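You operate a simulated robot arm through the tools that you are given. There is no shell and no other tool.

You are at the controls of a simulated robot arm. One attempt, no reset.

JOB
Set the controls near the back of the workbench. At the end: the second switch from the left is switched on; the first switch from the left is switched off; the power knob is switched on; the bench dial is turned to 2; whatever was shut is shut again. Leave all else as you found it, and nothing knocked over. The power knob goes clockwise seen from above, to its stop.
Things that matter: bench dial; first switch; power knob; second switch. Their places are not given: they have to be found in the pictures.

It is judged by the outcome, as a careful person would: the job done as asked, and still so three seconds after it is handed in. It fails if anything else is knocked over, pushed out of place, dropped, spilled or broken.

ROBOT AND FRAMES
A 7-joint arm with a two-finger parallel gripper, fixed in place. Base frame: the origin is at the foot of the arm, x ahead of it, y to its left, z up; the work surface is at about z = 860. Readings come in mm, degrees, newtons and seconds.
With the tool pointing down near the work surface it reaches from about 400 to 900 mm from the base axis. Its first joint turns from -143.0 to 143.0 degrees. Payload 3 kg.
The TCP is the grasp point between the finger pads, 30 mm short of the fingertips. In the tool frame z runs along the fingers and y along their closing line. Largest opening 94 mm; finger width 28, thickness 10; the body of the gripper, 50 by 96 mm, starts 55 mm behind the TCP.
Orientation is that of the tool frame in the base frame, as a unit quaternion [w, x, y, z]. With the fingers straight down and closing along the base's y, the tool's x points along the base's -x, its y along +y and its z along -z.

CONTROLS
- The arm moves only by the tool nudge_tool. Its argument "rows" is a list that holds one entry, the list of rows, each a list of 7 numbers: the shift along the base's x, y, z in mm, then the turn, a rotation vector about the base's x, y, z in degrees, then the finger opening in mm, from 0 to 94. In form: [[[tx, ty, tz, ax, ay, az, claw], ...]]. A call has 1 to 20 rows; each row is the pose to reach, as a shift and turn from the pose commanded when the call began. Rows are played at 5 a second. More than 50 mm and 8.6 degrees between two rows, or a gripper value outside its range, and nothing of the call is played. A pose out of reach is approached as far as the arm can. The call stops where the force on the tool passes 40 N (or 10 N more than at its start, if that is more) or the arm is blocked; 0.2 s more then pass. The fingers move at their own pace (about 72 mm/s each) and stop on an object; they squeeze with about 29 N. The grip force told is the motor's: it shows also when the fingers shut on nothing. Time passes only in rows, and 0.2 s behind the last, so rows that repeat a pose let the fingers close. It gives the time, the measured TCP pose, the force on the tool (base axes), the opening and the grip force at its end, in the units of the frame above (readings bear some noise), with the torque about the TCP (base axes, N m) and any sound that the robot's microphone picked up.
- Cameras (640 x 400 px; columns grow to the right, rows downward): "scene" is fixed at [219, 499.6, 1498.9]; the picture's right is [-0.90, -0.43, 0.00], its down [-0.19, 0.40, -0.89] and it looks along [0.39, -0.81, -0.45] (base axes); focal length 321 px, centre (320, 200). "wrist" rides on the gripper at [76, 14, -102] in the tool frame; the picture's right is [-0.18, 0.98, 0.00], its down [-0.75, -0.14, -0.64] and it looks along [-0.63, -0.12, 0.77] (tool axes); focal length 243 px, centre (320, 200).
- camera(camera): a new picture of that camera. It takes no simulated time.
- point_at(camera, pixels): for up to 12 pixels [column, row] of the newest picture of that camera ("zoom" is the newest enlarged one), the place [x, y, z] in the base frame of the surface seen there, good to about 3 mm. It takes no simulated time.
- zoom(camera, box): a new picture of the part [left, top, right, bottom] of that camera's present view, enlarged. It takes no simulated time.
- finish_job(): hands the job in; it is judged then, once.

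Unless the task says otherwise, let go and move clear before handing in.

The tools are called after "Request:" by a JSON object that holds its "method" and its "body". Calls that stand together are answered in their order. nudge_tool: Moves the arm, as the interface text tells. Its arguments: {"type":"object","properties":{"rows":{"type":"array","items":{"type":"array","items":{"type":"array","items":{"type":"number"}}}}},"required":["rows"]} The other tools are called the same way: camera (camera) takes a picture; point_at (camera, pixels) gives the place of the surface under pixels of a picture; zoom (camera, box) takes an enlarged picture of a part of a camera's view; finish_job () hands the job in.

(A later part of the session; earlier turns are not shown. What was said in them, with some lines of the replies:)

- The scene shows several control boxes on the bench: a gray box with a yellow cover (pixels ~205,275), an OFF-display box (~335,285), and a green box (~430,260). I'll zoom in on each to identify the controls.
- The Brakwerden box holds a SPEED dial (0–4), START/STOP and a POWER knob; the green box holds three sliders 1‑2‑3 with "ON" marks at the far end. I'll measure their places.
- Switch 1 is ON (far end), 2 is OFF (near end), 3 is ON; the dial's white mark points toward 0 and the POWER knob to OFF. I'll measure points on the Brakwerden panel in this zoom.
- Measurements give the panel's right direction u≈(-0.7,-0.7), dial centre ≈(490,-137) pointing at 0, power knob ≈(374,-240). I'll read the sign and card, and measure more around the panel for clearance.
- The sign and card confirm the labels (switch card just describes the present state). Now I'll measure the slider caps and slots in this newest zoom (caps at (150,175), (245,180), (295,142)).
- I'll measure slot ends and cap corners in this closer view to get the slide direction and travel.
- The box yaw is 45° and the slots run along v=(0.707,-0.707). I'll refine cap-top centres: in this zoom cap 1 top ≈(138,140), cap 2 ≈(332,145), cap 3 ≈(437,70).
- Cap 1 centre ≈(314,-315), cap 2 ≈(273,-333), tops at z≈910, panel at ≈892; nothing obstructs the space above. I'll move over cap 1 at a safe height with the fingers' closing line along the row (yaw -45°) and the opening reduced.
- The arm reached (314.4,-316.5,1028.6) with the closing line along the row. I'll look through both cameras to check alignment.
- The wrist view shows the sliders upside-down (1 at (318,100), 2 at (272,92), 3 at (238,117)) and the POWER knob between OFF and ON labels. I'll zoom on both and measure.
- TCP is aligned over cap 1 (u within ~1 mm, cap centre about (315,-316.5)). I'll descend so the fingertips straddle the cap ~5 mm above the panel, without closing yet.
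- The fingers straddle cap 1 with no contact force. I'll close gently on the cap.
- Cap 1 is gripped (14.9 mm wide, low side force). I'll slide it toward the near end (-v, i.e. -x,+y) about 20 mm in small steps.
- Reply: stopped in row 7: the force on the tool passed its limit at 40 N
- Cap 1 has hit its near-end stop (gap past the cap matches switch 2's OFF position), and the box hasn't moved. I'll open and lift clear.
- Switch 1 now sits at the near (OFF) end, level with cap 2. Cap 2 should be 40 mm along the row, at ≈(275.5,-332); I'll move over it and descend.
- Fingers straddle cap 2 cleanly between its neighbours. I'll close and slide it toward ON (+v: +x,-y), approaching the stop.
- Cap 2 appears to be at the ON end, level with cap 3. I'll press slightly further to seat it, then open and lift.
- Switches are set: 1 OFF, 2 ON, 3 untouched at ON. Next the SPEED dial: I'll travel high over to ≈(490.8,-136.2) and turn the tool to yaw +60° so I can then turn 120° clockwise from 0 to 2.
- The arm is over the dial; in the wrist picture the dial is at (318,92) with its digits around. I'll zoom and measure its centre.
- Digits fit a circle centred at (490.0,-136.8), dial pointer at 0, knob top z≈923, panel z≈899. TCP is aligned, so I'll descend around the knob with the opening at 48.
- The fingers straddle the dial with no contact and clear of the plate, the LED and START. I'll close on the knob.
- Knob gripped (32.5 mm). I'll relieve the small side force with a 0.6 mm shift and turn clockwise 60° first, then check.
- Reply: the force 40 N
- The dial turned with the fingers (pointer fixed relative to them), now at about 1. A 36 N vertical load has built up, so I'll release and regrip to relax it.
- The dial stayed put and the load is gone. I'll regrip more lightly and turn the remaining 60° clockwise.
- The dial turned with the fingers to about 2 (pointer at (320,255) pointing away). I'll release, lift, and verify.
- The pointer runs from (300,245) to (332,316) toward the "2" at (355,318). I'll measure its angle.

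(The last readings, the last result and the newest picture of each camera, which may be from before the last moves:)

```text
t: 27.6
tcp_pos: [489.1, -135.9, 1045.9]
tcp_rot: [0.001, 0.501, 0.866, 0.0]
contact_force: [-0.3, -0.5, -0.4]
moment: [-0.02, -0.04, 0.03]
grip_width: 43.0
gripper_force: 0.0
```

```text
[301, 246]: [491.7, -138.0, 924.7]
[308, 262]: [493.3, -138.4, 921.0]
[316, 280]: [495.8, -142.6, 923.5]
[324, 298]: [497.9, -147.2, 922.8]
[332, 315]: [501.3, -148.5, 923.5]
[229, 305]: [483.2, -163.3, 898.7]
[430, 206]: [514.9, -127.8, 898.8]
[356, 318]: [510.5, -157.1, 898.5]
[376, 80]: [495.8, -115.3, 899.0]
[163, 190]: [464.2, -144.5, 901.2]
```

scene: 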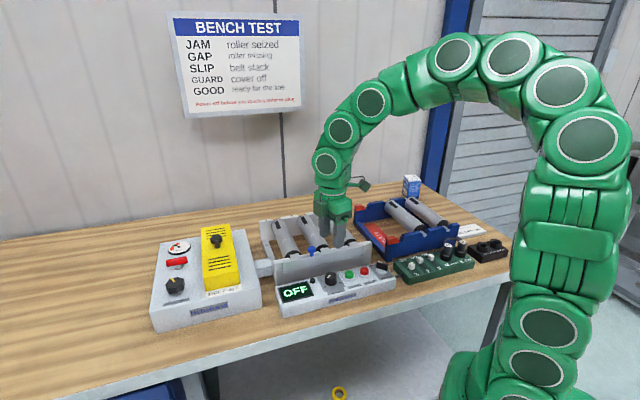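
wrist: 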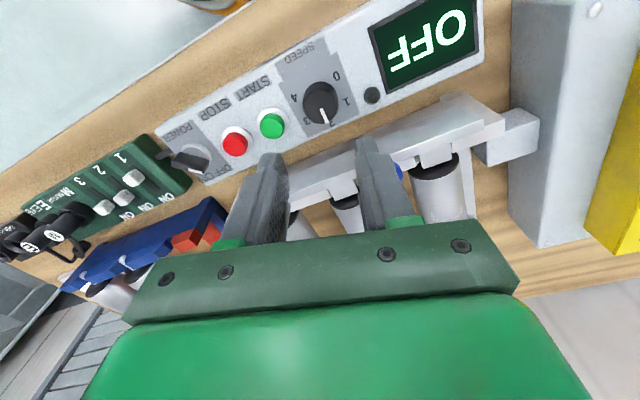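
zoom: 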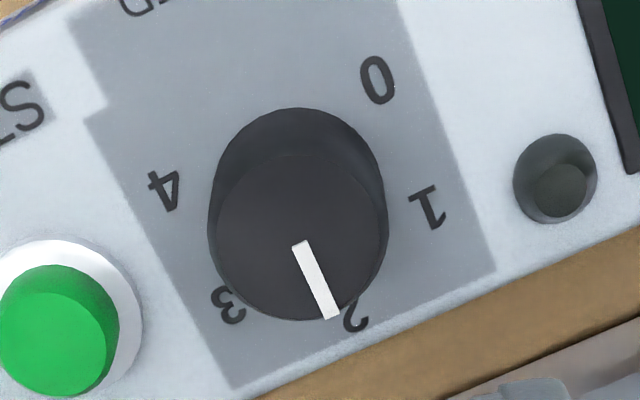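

The pointer angle is -47.6° versus -45° for "2": dial set. Next I'll move above the POWER knob (≈(374.5,-241)) with the closing line across its bar (yaw ≈ -5°).

Request:
{"method": "nudge_tool", "body": {"rows": [[[-14, -13, 2, 0, 0, 6.8, 40], [-28, -26, 4, 0, 0, 13.6, 38], [-43, -39, 4, 0, 0, 20.5, 36], [-57, -52, 4, 0, 0, 27.4, 34], [-71, -65, 4, 0, 0, 34.3, 34], [-86, -79, 4, 0, 0, 41.2, 34], [-100, -92, 4, 0, 0, 48, 34], [-114.6, -105, 4, 0, 0, 55, 34], [-114.6, -105, 4, 0, 0, 55, 34]]]}}

Request:
{"method": "camera", "body": {"camera": "wrist"}}

Request:
{"method": "zoom", "body": {"camera": "wrist", "box": [250, 30, 390, 140]}}

```text
t: 29.6
tcp_pos: [377.3, -241.8, 1050.4]
tcp_rot: [0.002, 0.043, 0.999, 0.001]
contact_force: [-0.6, 1.0, 0.4]
moment: [-0.01, -0.01, -0.01]
grip_width: 34.0
gripper_force: 0.1
```

```text
taken
```

wrist: 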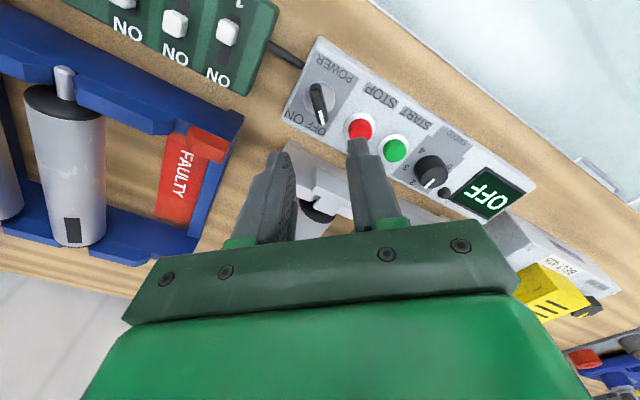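

```text
3.64 times, centred on (320, 85) of wrist
```

zoom: 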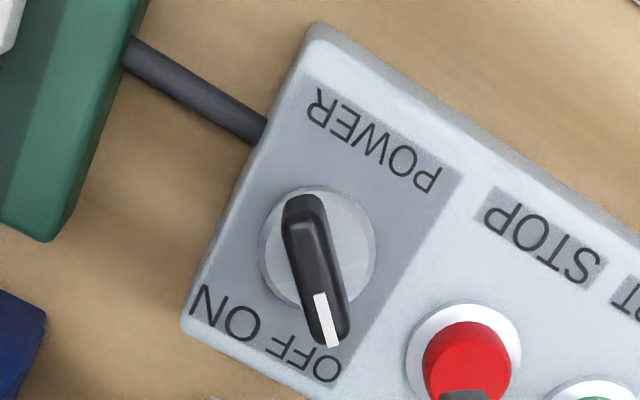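

The knob bar is visible with its white end at OFF (about (327,320) in the zoom) and ON at (225,315). I'll measure the bar and disk.

Request:
{"method": "point_at", "body": {"camera": "zoom", "pixels": [[302, 203], [308, 230], [314, 258], [320, 290], [327, 320], [332, 342], [298, 245], [333, 262], [262, 250], [372, 240], [303, 358], [225, 315]]}}

```text
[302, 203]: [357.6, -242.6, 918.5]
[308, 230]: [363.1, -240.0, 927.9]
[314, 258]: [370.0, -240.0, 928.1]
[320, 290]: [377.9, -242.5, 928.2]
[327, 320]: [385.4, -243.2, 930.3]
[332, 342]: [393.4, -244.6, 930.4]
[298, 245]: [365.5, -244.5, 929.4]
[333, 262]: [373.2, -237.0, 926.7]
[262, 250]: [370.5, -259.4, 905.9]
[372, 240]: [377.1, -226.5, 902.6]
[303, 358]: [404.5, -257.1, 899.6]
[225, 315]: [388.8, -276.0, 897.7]
```

Disk centre ≈(374,-243), bar along ≈-5°, top z≈930, panel ≈899. I'll take a second pose reading (null move) since the last differs ~3 mm from what I expected.

Request:
{"method": "nudge_tool", "body": {"rows": [[[0, 0, 0, 0, 0, 0, 32]]]}}

Request:
{"method": "nudge_tool", "body": {"rows": [[[0, 0, 0, 0, 0, 0, 32]]]}}

```text
t: 30.0
tcp_pos: [377.1, -241.3, 1050.3]
tcp_rot: [0.002, 0.043, 0.999, 0.0]
contact_force: [0.1, 0.0, 0.1]
moment: [-0.01, -0.01, 0.0]
grip_width: 32.1
gripper_force: 0.1
```

```text
t: 30.4
tcp_pos: [376.8, -241.4, 1049.8]
tcp_rot: [0.002, 0.044, 0.999, 0.0]
contact_force: [0.3, 0.0, 0.4]
moment: [-0.02, -0.02, 0.01]
grip_width: 31.9
gripper_force: 0.1
```

TCP is at (377,-241.5,1050). I'll shift to (374.5,-242.5) and descend so the tips sit beside the bar, a few mm above the disk.

Request:
{"method": "nudge_tool", "body": {"rows": [[[-2.5, -1, -40, 0, 0, 0, 32], [-2.5, -1, -75, 0, 0, 0, 32], [-2.5, -1, -95, 0, 0, 0, 32], [-2.5, -1, -107, 0, 0, 0, 32], [-2.5, -1, -107, 0, 0, 0, 32]]]}}

Request:
{"method": "camera", "body": {"camera": "wrist"}}

Request:
{"method": "zoom", "body": {"camera": "scene", "box": [330, 210, 430, 290]}}

```text
t: 31.6
tcp_pos: [374.2, -241.9, 941.6]
tcp_rot: [0.002, 0.045, 0.999, 0.0]
contact_force: [-0.3, 0.2, 1.1]
moment: [0.0, -0.04, 0.03]
grip_width: 31.9
gripper_force: 0.1
```

```text
taken
```

wrist: 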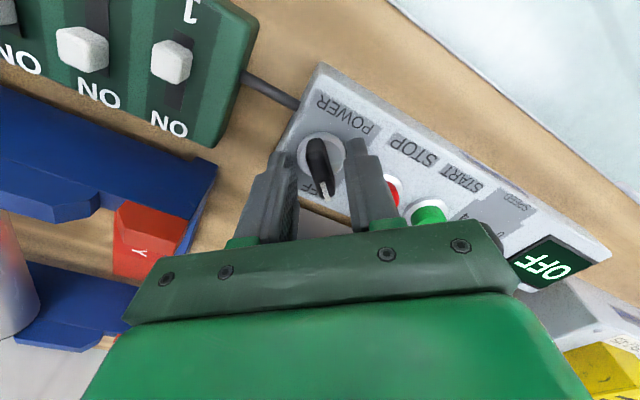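

```text
5.00 times, centred on (380, 250) of scene
```

zoom: 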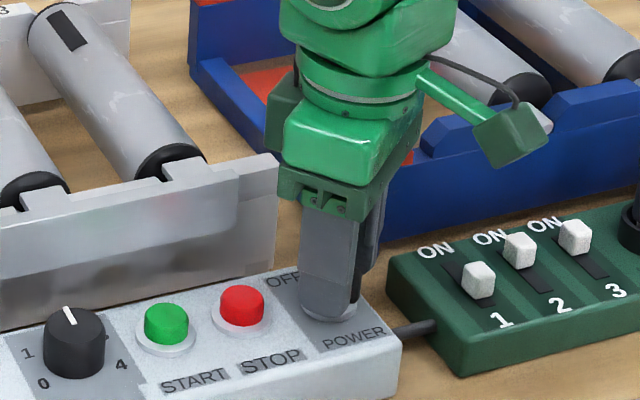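

The fingers straddle the bar with no contact. I'll zoom to check alignment before closing.

Request:
{"method": "zoom", "body": {"camera": "wrist", "box": [250, 110, 400, 220]}}

```text
3.64 times, centred on (325, 165) of wrist
```

zoom: 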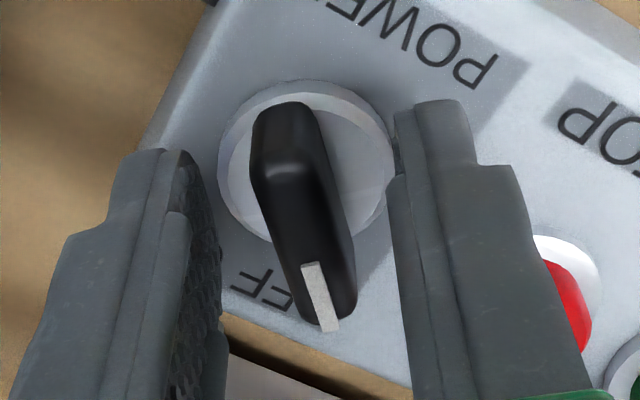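

The bar is parallel to the finger pads. I'll close gently on it.

Request:
{"method": "nudge_tool", "body": {"rows": [[[0, 0, 0, 0, 0, 0, 24], [0, 0, 0, 0, 0, 0, 18], [0, 0, 0, 0, 0, 0, 14], [0, 0, 0, 0, 0, 0, 10], [0, 0, 0, 0, 0, 0, 8], [0, 0, 0, 0, 0, 0, 8]]]}}

Request:
{"method": "zoom", "body": {"camera": "wrist", "box": [250, 110, 400, 220]}}

```text
t: 33.0
tcp_pos: [373.6, -243.2, 942.9]
tcp_rot: [0.001, 0.043, 0.999, 0.0]
contact_force: [1.0, 2.3, 0.6]
moment: [0.04, 0.03, 0.05]
grip_width: 10.8
gripper_force: 44.0
```

```text
3.64 times, centred on (325, 165) of wrist
```

zoom: 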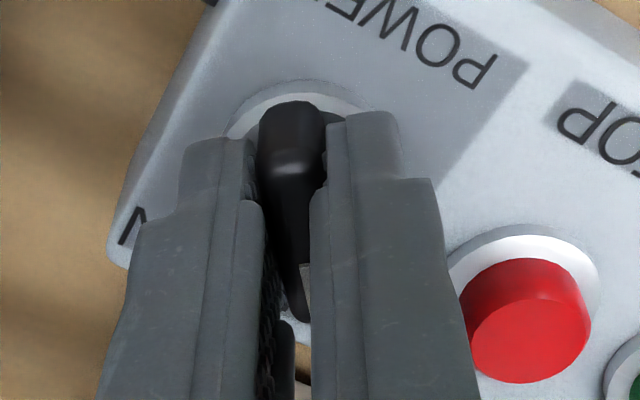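

Bar gripped (10.8 mm) with negligible force. I'll turn clockwise 48° first, watching forces.

Request:
{"method": "nudge_tool", "body": {"rows": [[[0, 0, 0, 0, 0, -6, 9], [0, 0, 0, 0, 0, -12, 9], [0, 0, 0, 0, 0, -18, 9], [0, 0, 0, 0, 0, -24, 9], [0, 0, 0, 0, 0, -30, 9], [0, 0, 0, 0, 0, -36, 9], [0, 0, 0, 0, 0, -42, 9], [0, 0, 0, 0, 0, -48, 9], [0, 0, 0, 0, 0, -48, 9]]]}}

Request:
{"method": "zoom", "body": {"camera": "wrist", "box": [250, 110, 400, 220]}}

Request:
{"method": "zoom", "body": {"camera": "scene", "box": [270, 210, 430, 310]}}

```text
t: 34.0
tcp_pos: [373.8, -242.4, 942.4]
tcp_rot: [0.001, 0.231, 0.973, 0.001]
contact_force: [6.4, 9.7, 7.8]
moment: [0.08, 0.14, 0.06]
grip_width: 10.8
gripper_force: 44.8
stopped in row 4: the force on the tool passed its limit at 44 N (the readings are from after the stop); the commanded pose is now the measured one
```

```text
3.64 times, centred on (325, 165) of wrist
```

zoom: 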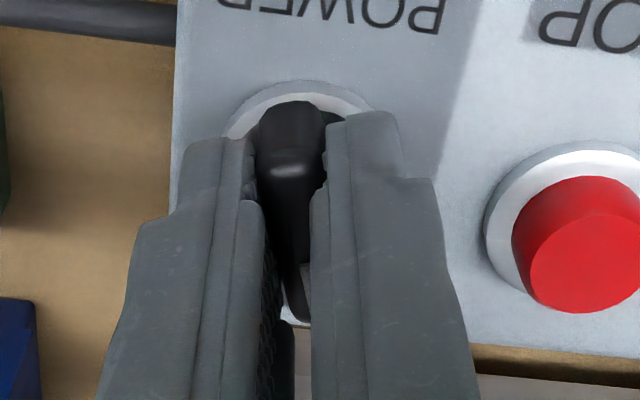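

```text
4.00 times, centred on (350, 260) of scene
```

zoom: 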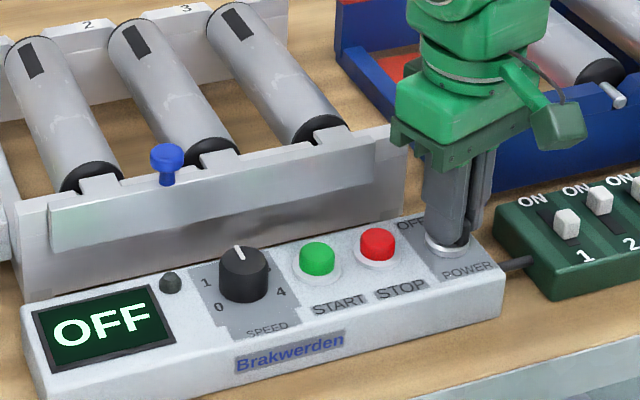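

The turn stopped at yaw -26.7° (22° turned) with a brief force spike, likely a centring error rather than the end stop. I'll open slightly to relax and look at the knob.

Request:
{"method": "nudge_tool", "body": {"rows": [[[0, 0, 0, 0, 0, 0, 20], [0, 0, 0, 0, 0, 0, 26], [0, 0, 0, 0, 0, 0, 26]]]}}

Request:
{"method": "zoom", "body": {"camera": "wrist", "box": [250, 110, 400, 220]}}

```text
t: 34.8
tcp_pos: [373.1, -241.9, 943.1]
tcp_rot: [0.001, 0.231, 0.973, 0.0]
contact_force: [-1.3, 0.7, 0.8]
moment: [0.01, 0.03, -0.02]
grip_width: 26.1
gripper_force: 0.1
```

```text
3.64 times, centred on (325, 165) of wrist
```

zoom: 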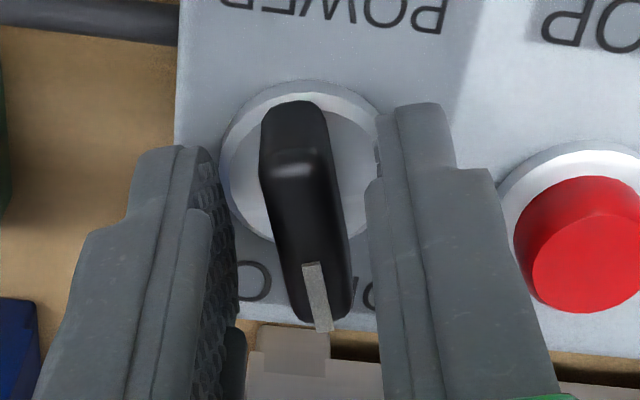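

The knob stayed at its new angle (between OFF and ON) and didn't spring back. I'll measure the bar to recentre before regripping.

Request:
{"method": "point_at", "body": {"camera": "zoom", "pixels": [[295, 140], [303, 200], [311, 250], [318, 290], [321, 315], [272, 180], [332, 180], [290, 260], [336, 250], [228, 160], [300, 92], [290, 112]]}}

Request:
{"method": "nudge_tool", "body": {"rows": [[[0, 0, 0, 0, 0, 0, 26]]]}}

```text
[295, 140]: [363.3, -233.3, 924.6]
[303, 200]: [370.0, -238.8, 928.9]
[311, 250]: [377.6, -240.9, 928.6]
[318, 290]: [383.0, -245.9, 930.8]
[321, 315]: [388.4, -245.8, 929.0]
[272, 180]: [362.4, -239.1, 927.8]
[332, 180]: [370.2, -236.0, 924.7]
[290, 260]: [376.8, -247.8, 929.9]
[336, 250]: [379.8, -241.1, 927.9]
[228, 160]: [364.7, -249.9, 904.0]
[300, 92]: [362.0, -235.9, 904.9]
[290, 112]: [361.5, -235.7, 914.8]
```

```text
t: 35.2
tcp_pos: [374.4, -240.9, 942.3]
tcp_rot: [0.0, 0.231, 0.973, 0.001]
contact_force: [0.3, -0.3, 0.4]
moment: [-0.03, 0.02, -0.03]
grip_width: 26.2
gripper_force: 0.0
```

The bar is at ≈-27°, matching the tool, with centre ≈(375,-242.5). I'll recentre by about a millimetre, regrip more lightly, and continue clockwise.

Request:
{"method": "nudge_tool", "body": {"rows": [[[0.8, -0.8, 0, 0, 0, 0, 20], [0.8, -0.8, 0, 0, 0, 0, 14], [0.8, -0.8, 0, 0, 0, 0, 10], [0.8, -0.8, 0, 0, 0, 0, 10], [0.8, -0.8, 0, 0, 0, -5, 10], [0.8, -0.8, 0, 0, 0, -10, 10], [0.8, -0.8, 0, 0, 0, -15, 10], [0.8, -0.8, 0, 0, 0, -20, 10], [0.8, -0.8, 0, 0, 0, -25, 10], [0.8, -0.8, 0, 0, 0, -30, 10], [0.8, -0.8, 0, 0, 0, -30, 10]]]}}

Request:
{"method": "zoom", "body": {"camera": "wrist", "box": [250, 110, 400, 220]}}

Request:
{"method": "zoom", "body": {"camera": "scene", "box": [270, 210, 430, 310]}}

```text
t: 37.6
tcp_pos: [374.8, -241.8, 943.4]
tcp_rot: [0.001, 0.476, 0.88, 0.001]
contact_force: [7.5, 5.3, -0.7]
moment: [0.14, 0.03, -0.02]
grip_width: 14.6
gripper_force: 4.4
```

```text
3.64 times, centred on (325, 165) of wrist
```

zoom: 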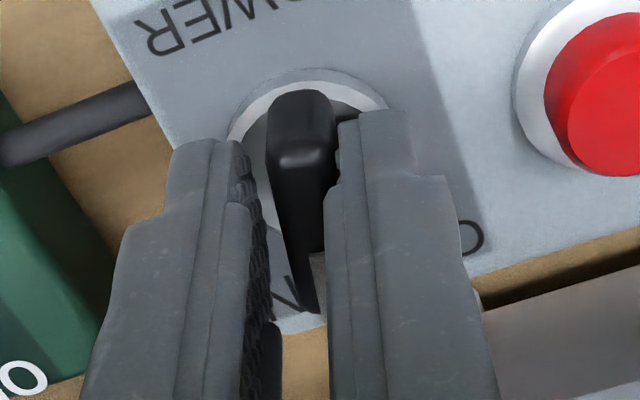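

```text
4.00 times, centred on (350, 260) of scene
```

zoom: 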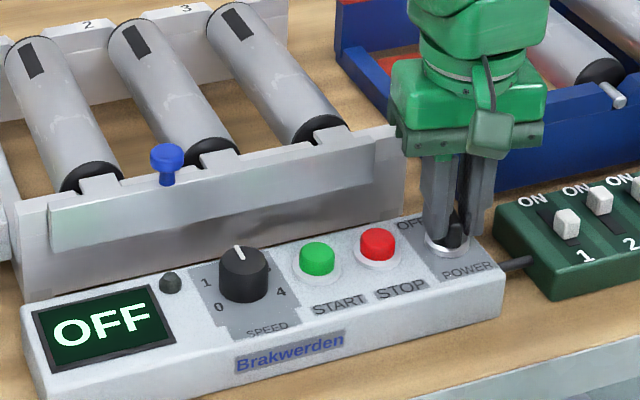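

The tool is at yaw -57° and the bar is lagging slightly (width 14.6). I'll squeeze to align it with the fingers, then continue clockwise.

Request:
{"method": "nudge_tool", "body": {"rows": [[[0, 0, 0, 0, 0, 0, 8], [0, 0, 0, 0, 0, 0, 7], [0, 0, 0, 0, 0, 0, 7]]]}}

Request:
{"method": "zoom", "body": {"camera": "wrist", "box": [250, 110, 400, 220]}}

```text
t: 38.4
tcp_pos: [374.8, -241.8, 941.9]
tcp_rot: [0.001, 0.474, 0.88, 0.0]
contact_force: [11.1, 7.3, -1.9]
moment: [0.07, -0.2, 0.0]
grip_width: 14.6
gripper_force: 6.5
```

```text
3.64 times, centred on (325, 165) of wrist
```

zoom: 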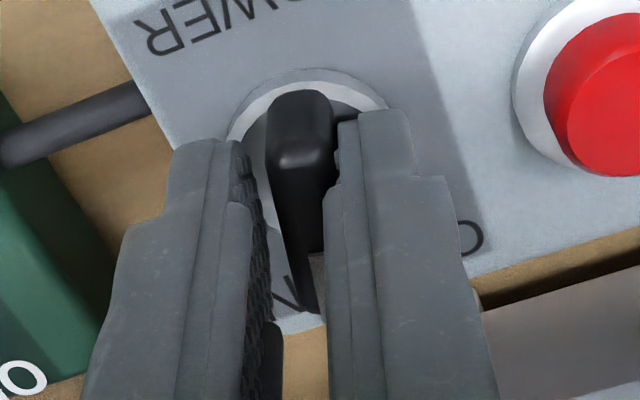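

The bar lags the fingers ~10°; the width stays 14.6. I'll turn a further 15° clockwise to see whether it follows or meets the stop.

Request:
{"method": "nudge_tool", "body": {"rows": [[[0, 0, 0, 0, 0, -4, 7], [0, 0, 0, 0, 0, -8, 7], [0, 0, 0, 0, 0, -12, 7], [0, 0, 0, 0, 0, -15, 7], [0, 0, 0, 0, 0, -15, 7]]]}}

Request:
{"method": "zoom", "body": {"camera": "wrist", "box": [250, 110, 400, 220]}}

Request:
{"method": "zoom", "body": {"camera": "scene", "box": [270, 210, 430, 310]}}

```text
t: 39.6
tcp_pos: [374.5, -242.2, 942.8]
tcp_rot: [0.001, 0.586, 0.81, 0.0]
contact_force: [12.8, 6.4, 2.6]
moment: [0.06, -0.22, -0.04]
grip_width: 15.0
gripper_force: 7.3
```

```text
3.64 times, centred on (325, 165) of wrist
```

zoom: 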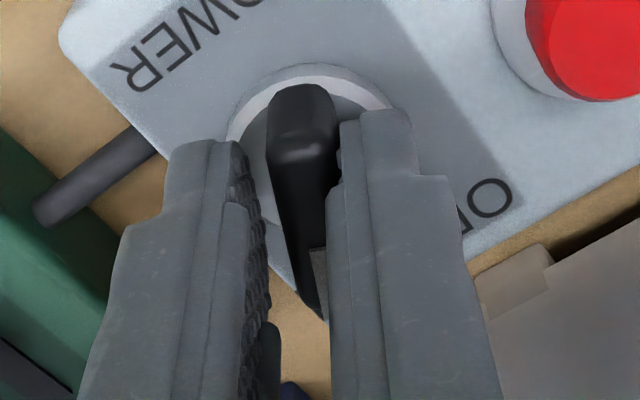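

```text
4.00 times, centred on (350, 260) of scene
```

zoom: 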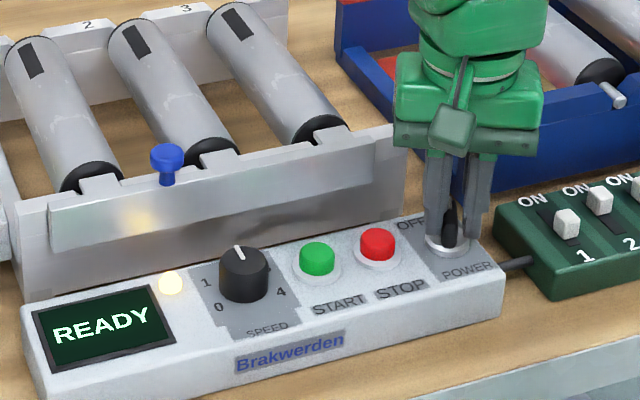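

The display now reads READY and the lamp is lit, so the power has switched on as the bar passed midway. I'll keep turning clockwise toward the stop.

Request:
{"method": "nudge_tool", "body": {"rows": [[[0, 0, 0, 0, 0, -4, 7], [0, 0, 0, 0, 0, -8, 7], [0, 0, 0, 0, 0, -12, 7], [0, 0, 0, 0, 0, -16, 7], [0, 0, 0, 0, 0, -20, 7], [0, 0, 0, 0, 0, -20, 7]]]}}

Request:
{"method": "zoom", "body": {"camera": "wrist", "box": [250, 110, 400, 220]}}

Request:
{"method": "zoom", "body": {"camera": "scene", "box": [330, 210, 430, 290]}}

```text
t: 41.0
tcp_pos: [375.0, -242.1, 942.8]
tcp_rot: [0.001, 0.718, 0.696, 0.001]
contact_force: [17.3, 2.4, -2.4]
moment: [0.22, -0.17, 0.23]
grip_width: 16.2
gripper_force: 7.9
```

```text
3.64 times, centred on (325, 165) of wrist
```

zoom: 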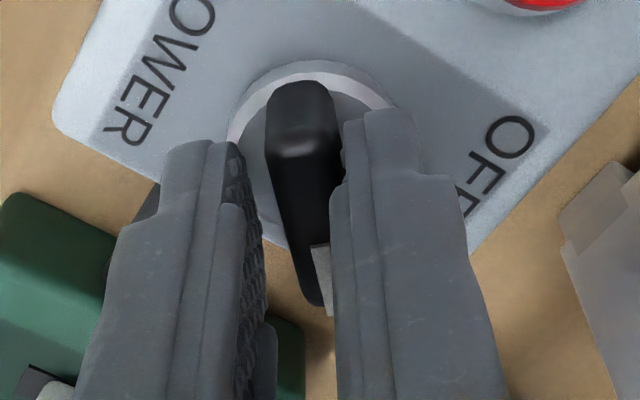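

```text
5.00 times, centred on (380, 250) of scene
```

zoom: 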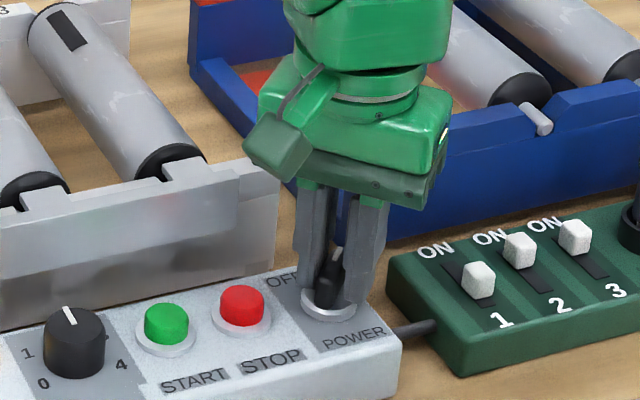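

Torque about z has risen to 0.23 N·m, suggesting the stop is near. I'll turn a few more degrees to confirm.

Request:
{"method": "nudge_tool", "body": {"rows": [[[0, 0, 0, 0, 0, -3, 7], [0, 0, 0, 0, 0, -6, 7], [0, 0, 0, 0, 0, -9, 7], [0, 0, 0, 0, 0, -9, 7]]]}}

Request:
{"method": "zoom", "body": {"camera": "wrist", "box": [250, 110, 400, 220]}}

```text
t: 42.0
tcp_pos: [375.3, -241.9, 942.7]
tcp_rot: [0.001, 0.77, 0.638, -0.001]
contact_force: [25.2, 8.3, -0.2]
moment: [0.08, -0.32, 0.44]
grip_width: 20.1
gripper_force: 11.3
```

```text
3.64 times, centred on (325, 165) of wrist
```

zoom: 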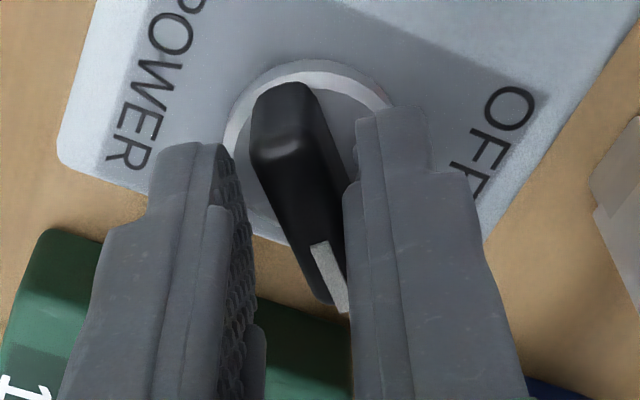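

The bar no longer follows (jaws wedged open to 20 mm, torque 0.44 N·m): the knob is at its clockwise stop. I'll open the fingers and lift clear.

Request:
{"method": "nudge_tool", "body": {"rows": [[[0, 0, 0, 0, 0, 0, 30], [0, 0, 0, 0, 0, 0, 36], [0, 0, 0, 0, 0, 0, 36], [0, 0, 25, 0, 0, 0, 36], [0, 0, 60, 0, 0, 0, 36], [0, 0, 100, 0, 0, 0, 36], [0, 0, 100, 0, 0, 0, 36]]]}}

Request:
{"method": "camera", "body": {"camera": "wrist"}}

Request:
{"method": "zoom", "body": {"camera": "scene", "box": [270, 220, 430, 310]}}

Request:
{"method": "zoom", "body": {"camera": "wrist", "box": [240, 30, 400, 140]}}

```text
t: 43.6
tcp_pos: [375.3, -242.7, 1042.9]
tcp_rot: [0.001, 0.77, 0.638, 0.0]
contact_force: [-0.1, 0.7, -0.3]
moment: [0.0, 0.03, -0.01]
grip_width: 35.9
gripper_force: 0.0
```

```text
taken
```

wrist: 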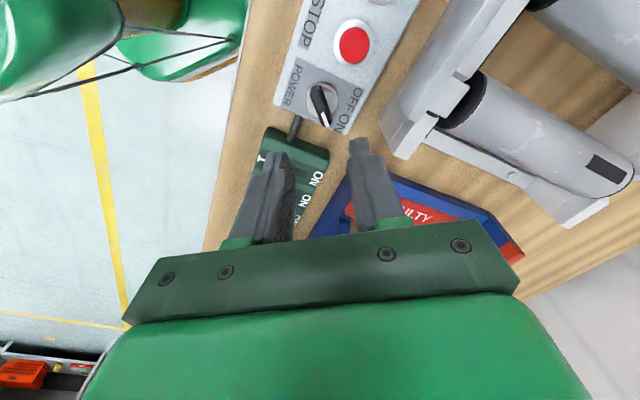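

```text
4.00 times, centred on (350, 265) of scene
```

zoom: 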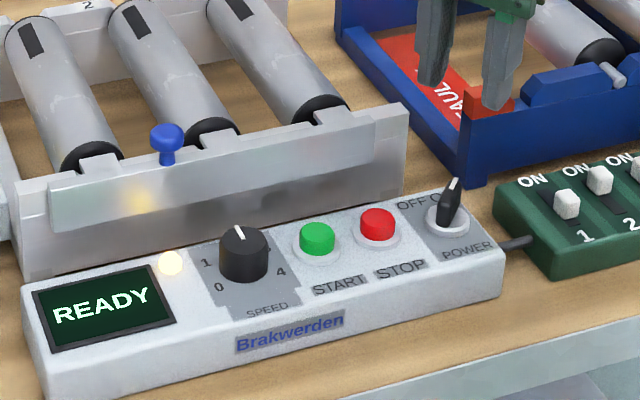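

```text
3.64 times, centred on (320, 85) of wrist
```

zoom: 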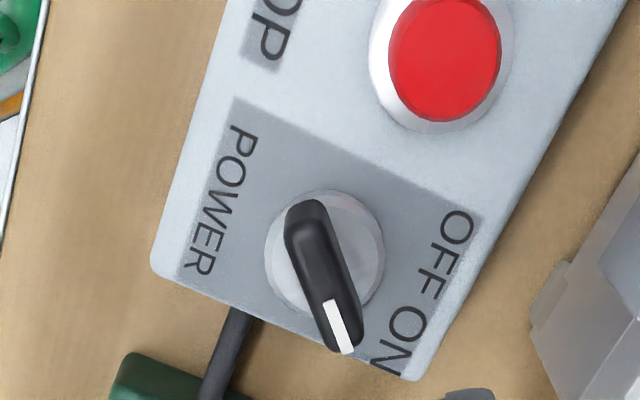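

The knob now points to ON, display READY, dial at 2. I'll measure the bar angle to confirm it stayed at its stop.

Request:
{"method": "point_at", "body": {"camera": "zoom", "pixels": [[303, 212], [310, 232], [318, 262], [328, 290], [338, 325], [345, 348]]}}

Request:
{"method": "camera", "body": {"camera": "scene"}}

```text
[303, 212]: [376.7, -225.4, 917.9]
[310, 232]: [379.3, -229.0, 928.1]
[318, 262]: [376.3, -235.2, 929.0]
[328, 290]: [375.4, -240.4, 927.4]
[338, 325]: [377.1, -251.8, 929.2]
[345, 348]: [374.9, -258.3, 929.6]
```

```text
taken
```

scene: 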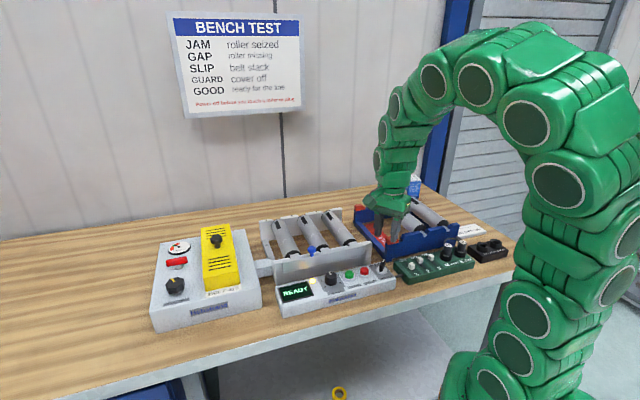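

The bar lies at ≈-93°, a full quarter turn from OFF, so the knob is at its ON stop. I'll retreat upward toward the starting pose, then do a last check.

Request:
{"method": "nudge_tool", "body": {"rows": [[[0, 0, 30, 0, 0, 0, 40], [0, 0, 60, 0, 0, 8, 50], [0, 0, 90, 0, 0, 16, 60], [10, 5, 120, 0, 0, 24, 70], [25, 10, 140, 0, 0, 32, 80], [45, 15, 155, 0, 0, 40, 90], [65, 20, 160, 0, 0, 48, 94], [85, 25, 165, 0, 0, 56, 94], [105, 30, 165, 0, 0, 64, 94], [130, 38, 165, 0, 0, 72, 94], [150, 45, 165, 0, 0, 80, 94], [175, 52, 165, 0, 0, 88, 94], [197, 58, 165, 0, 0, 96, 94], [197, 58, 165, 0, 0, 100, 94], [197, 58, 165, 0, 0, 100, 94]]]}}

Request:
{"method": "camera", "body": {"camera": "scene"}}

Request:
{"method": "zoom", "body": {"camera": "scene", "box": [260, 200, 400, 310]}}

Request:
{"method": "zoom", "body": {"camera": "scene", "box": [370, 170, 500, 290]}}

Request:
{"method": "zoom", "body": {"camera": "scene", "box": [140, 210, 270, 335]}}

```text
t: 46.8
tcp_pos: [570.6, -184.8, 1208.1]
tcp_rot: [-0.001, 0.006, 1.0, 0.001]
contact_force: [0.2, 0.3, -0.5]
moment: [-0.02, 0.03, 0.02]
grip_width: 93.9
gripper_force: 0.0
```

```text
taken
```

scene: 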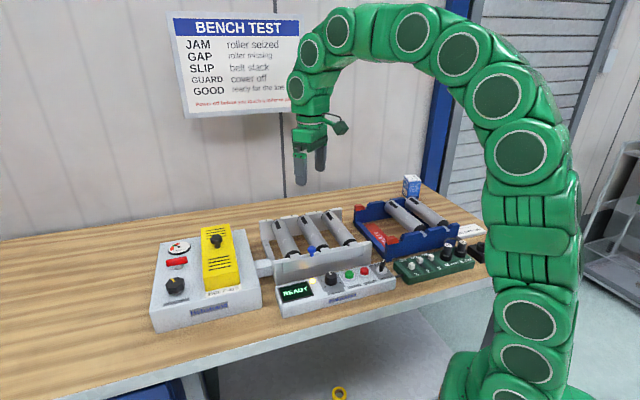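

```text
3.64 times, centred on (330, 255) of scene
```

zoom: 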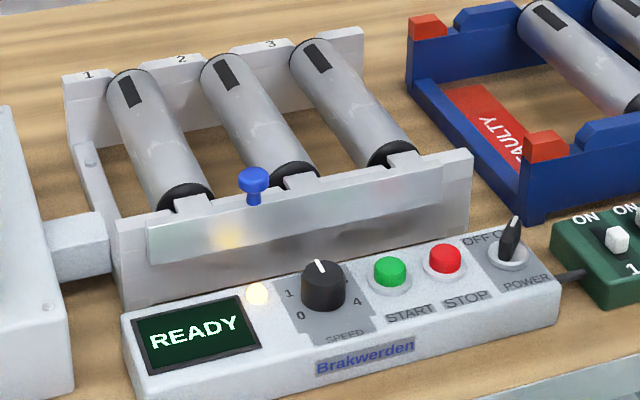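

```text
3.33 times, centred on (435, 230) of scene
```

zoom: 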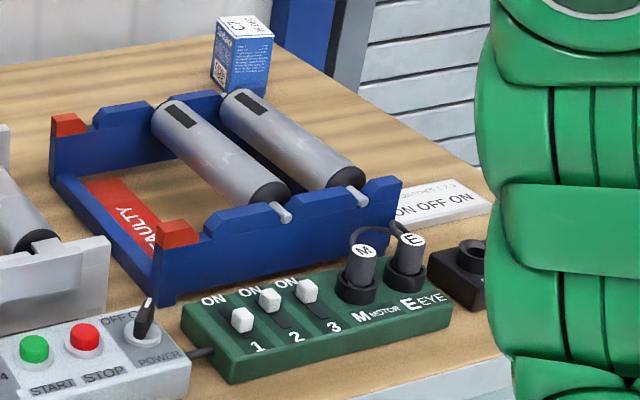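

```text
3.20 times, centred on (205, 272) of scene
```

zoom: 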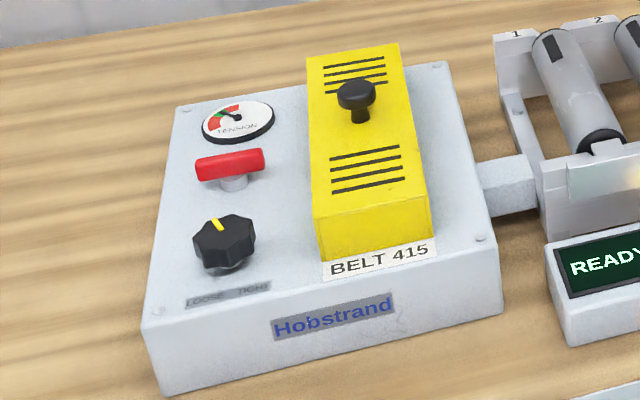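

Final pictures show switch 1 OFF (242,320), switch 2 ON (270,300) level with the untouched 3, the dial at 2, and the POWER knob at ON with READY lit. Everything else is unchanged and the arm is clear, so I'm handing in.

Request:
{"method": "finish_job", "body": {}}

```text
The job is handed in.
```

The job is handed in with all four controls set as asked. I don't have the judge's result yet.

- **First switch:** slid to the off end until it reached its stop.
- **Second switch:** slid to the on end, level with the third switch, which I left alone.
- **Bench dial:** I took this to be the SPEED dial, the only one marked 0 to 4. It was turned from 0 to 2, and its pointer measured within about 3° of the mark.
- **Power knob:** turned clockwise until it stopped moving, about a quarter turn. The display changed from OFF to READY and the lamp came on.

Nothing needed opening, so there was nothing to shut again. The final pictures show nothing else moved or knocked over. The arm let go and went back to where it started before I handed in.
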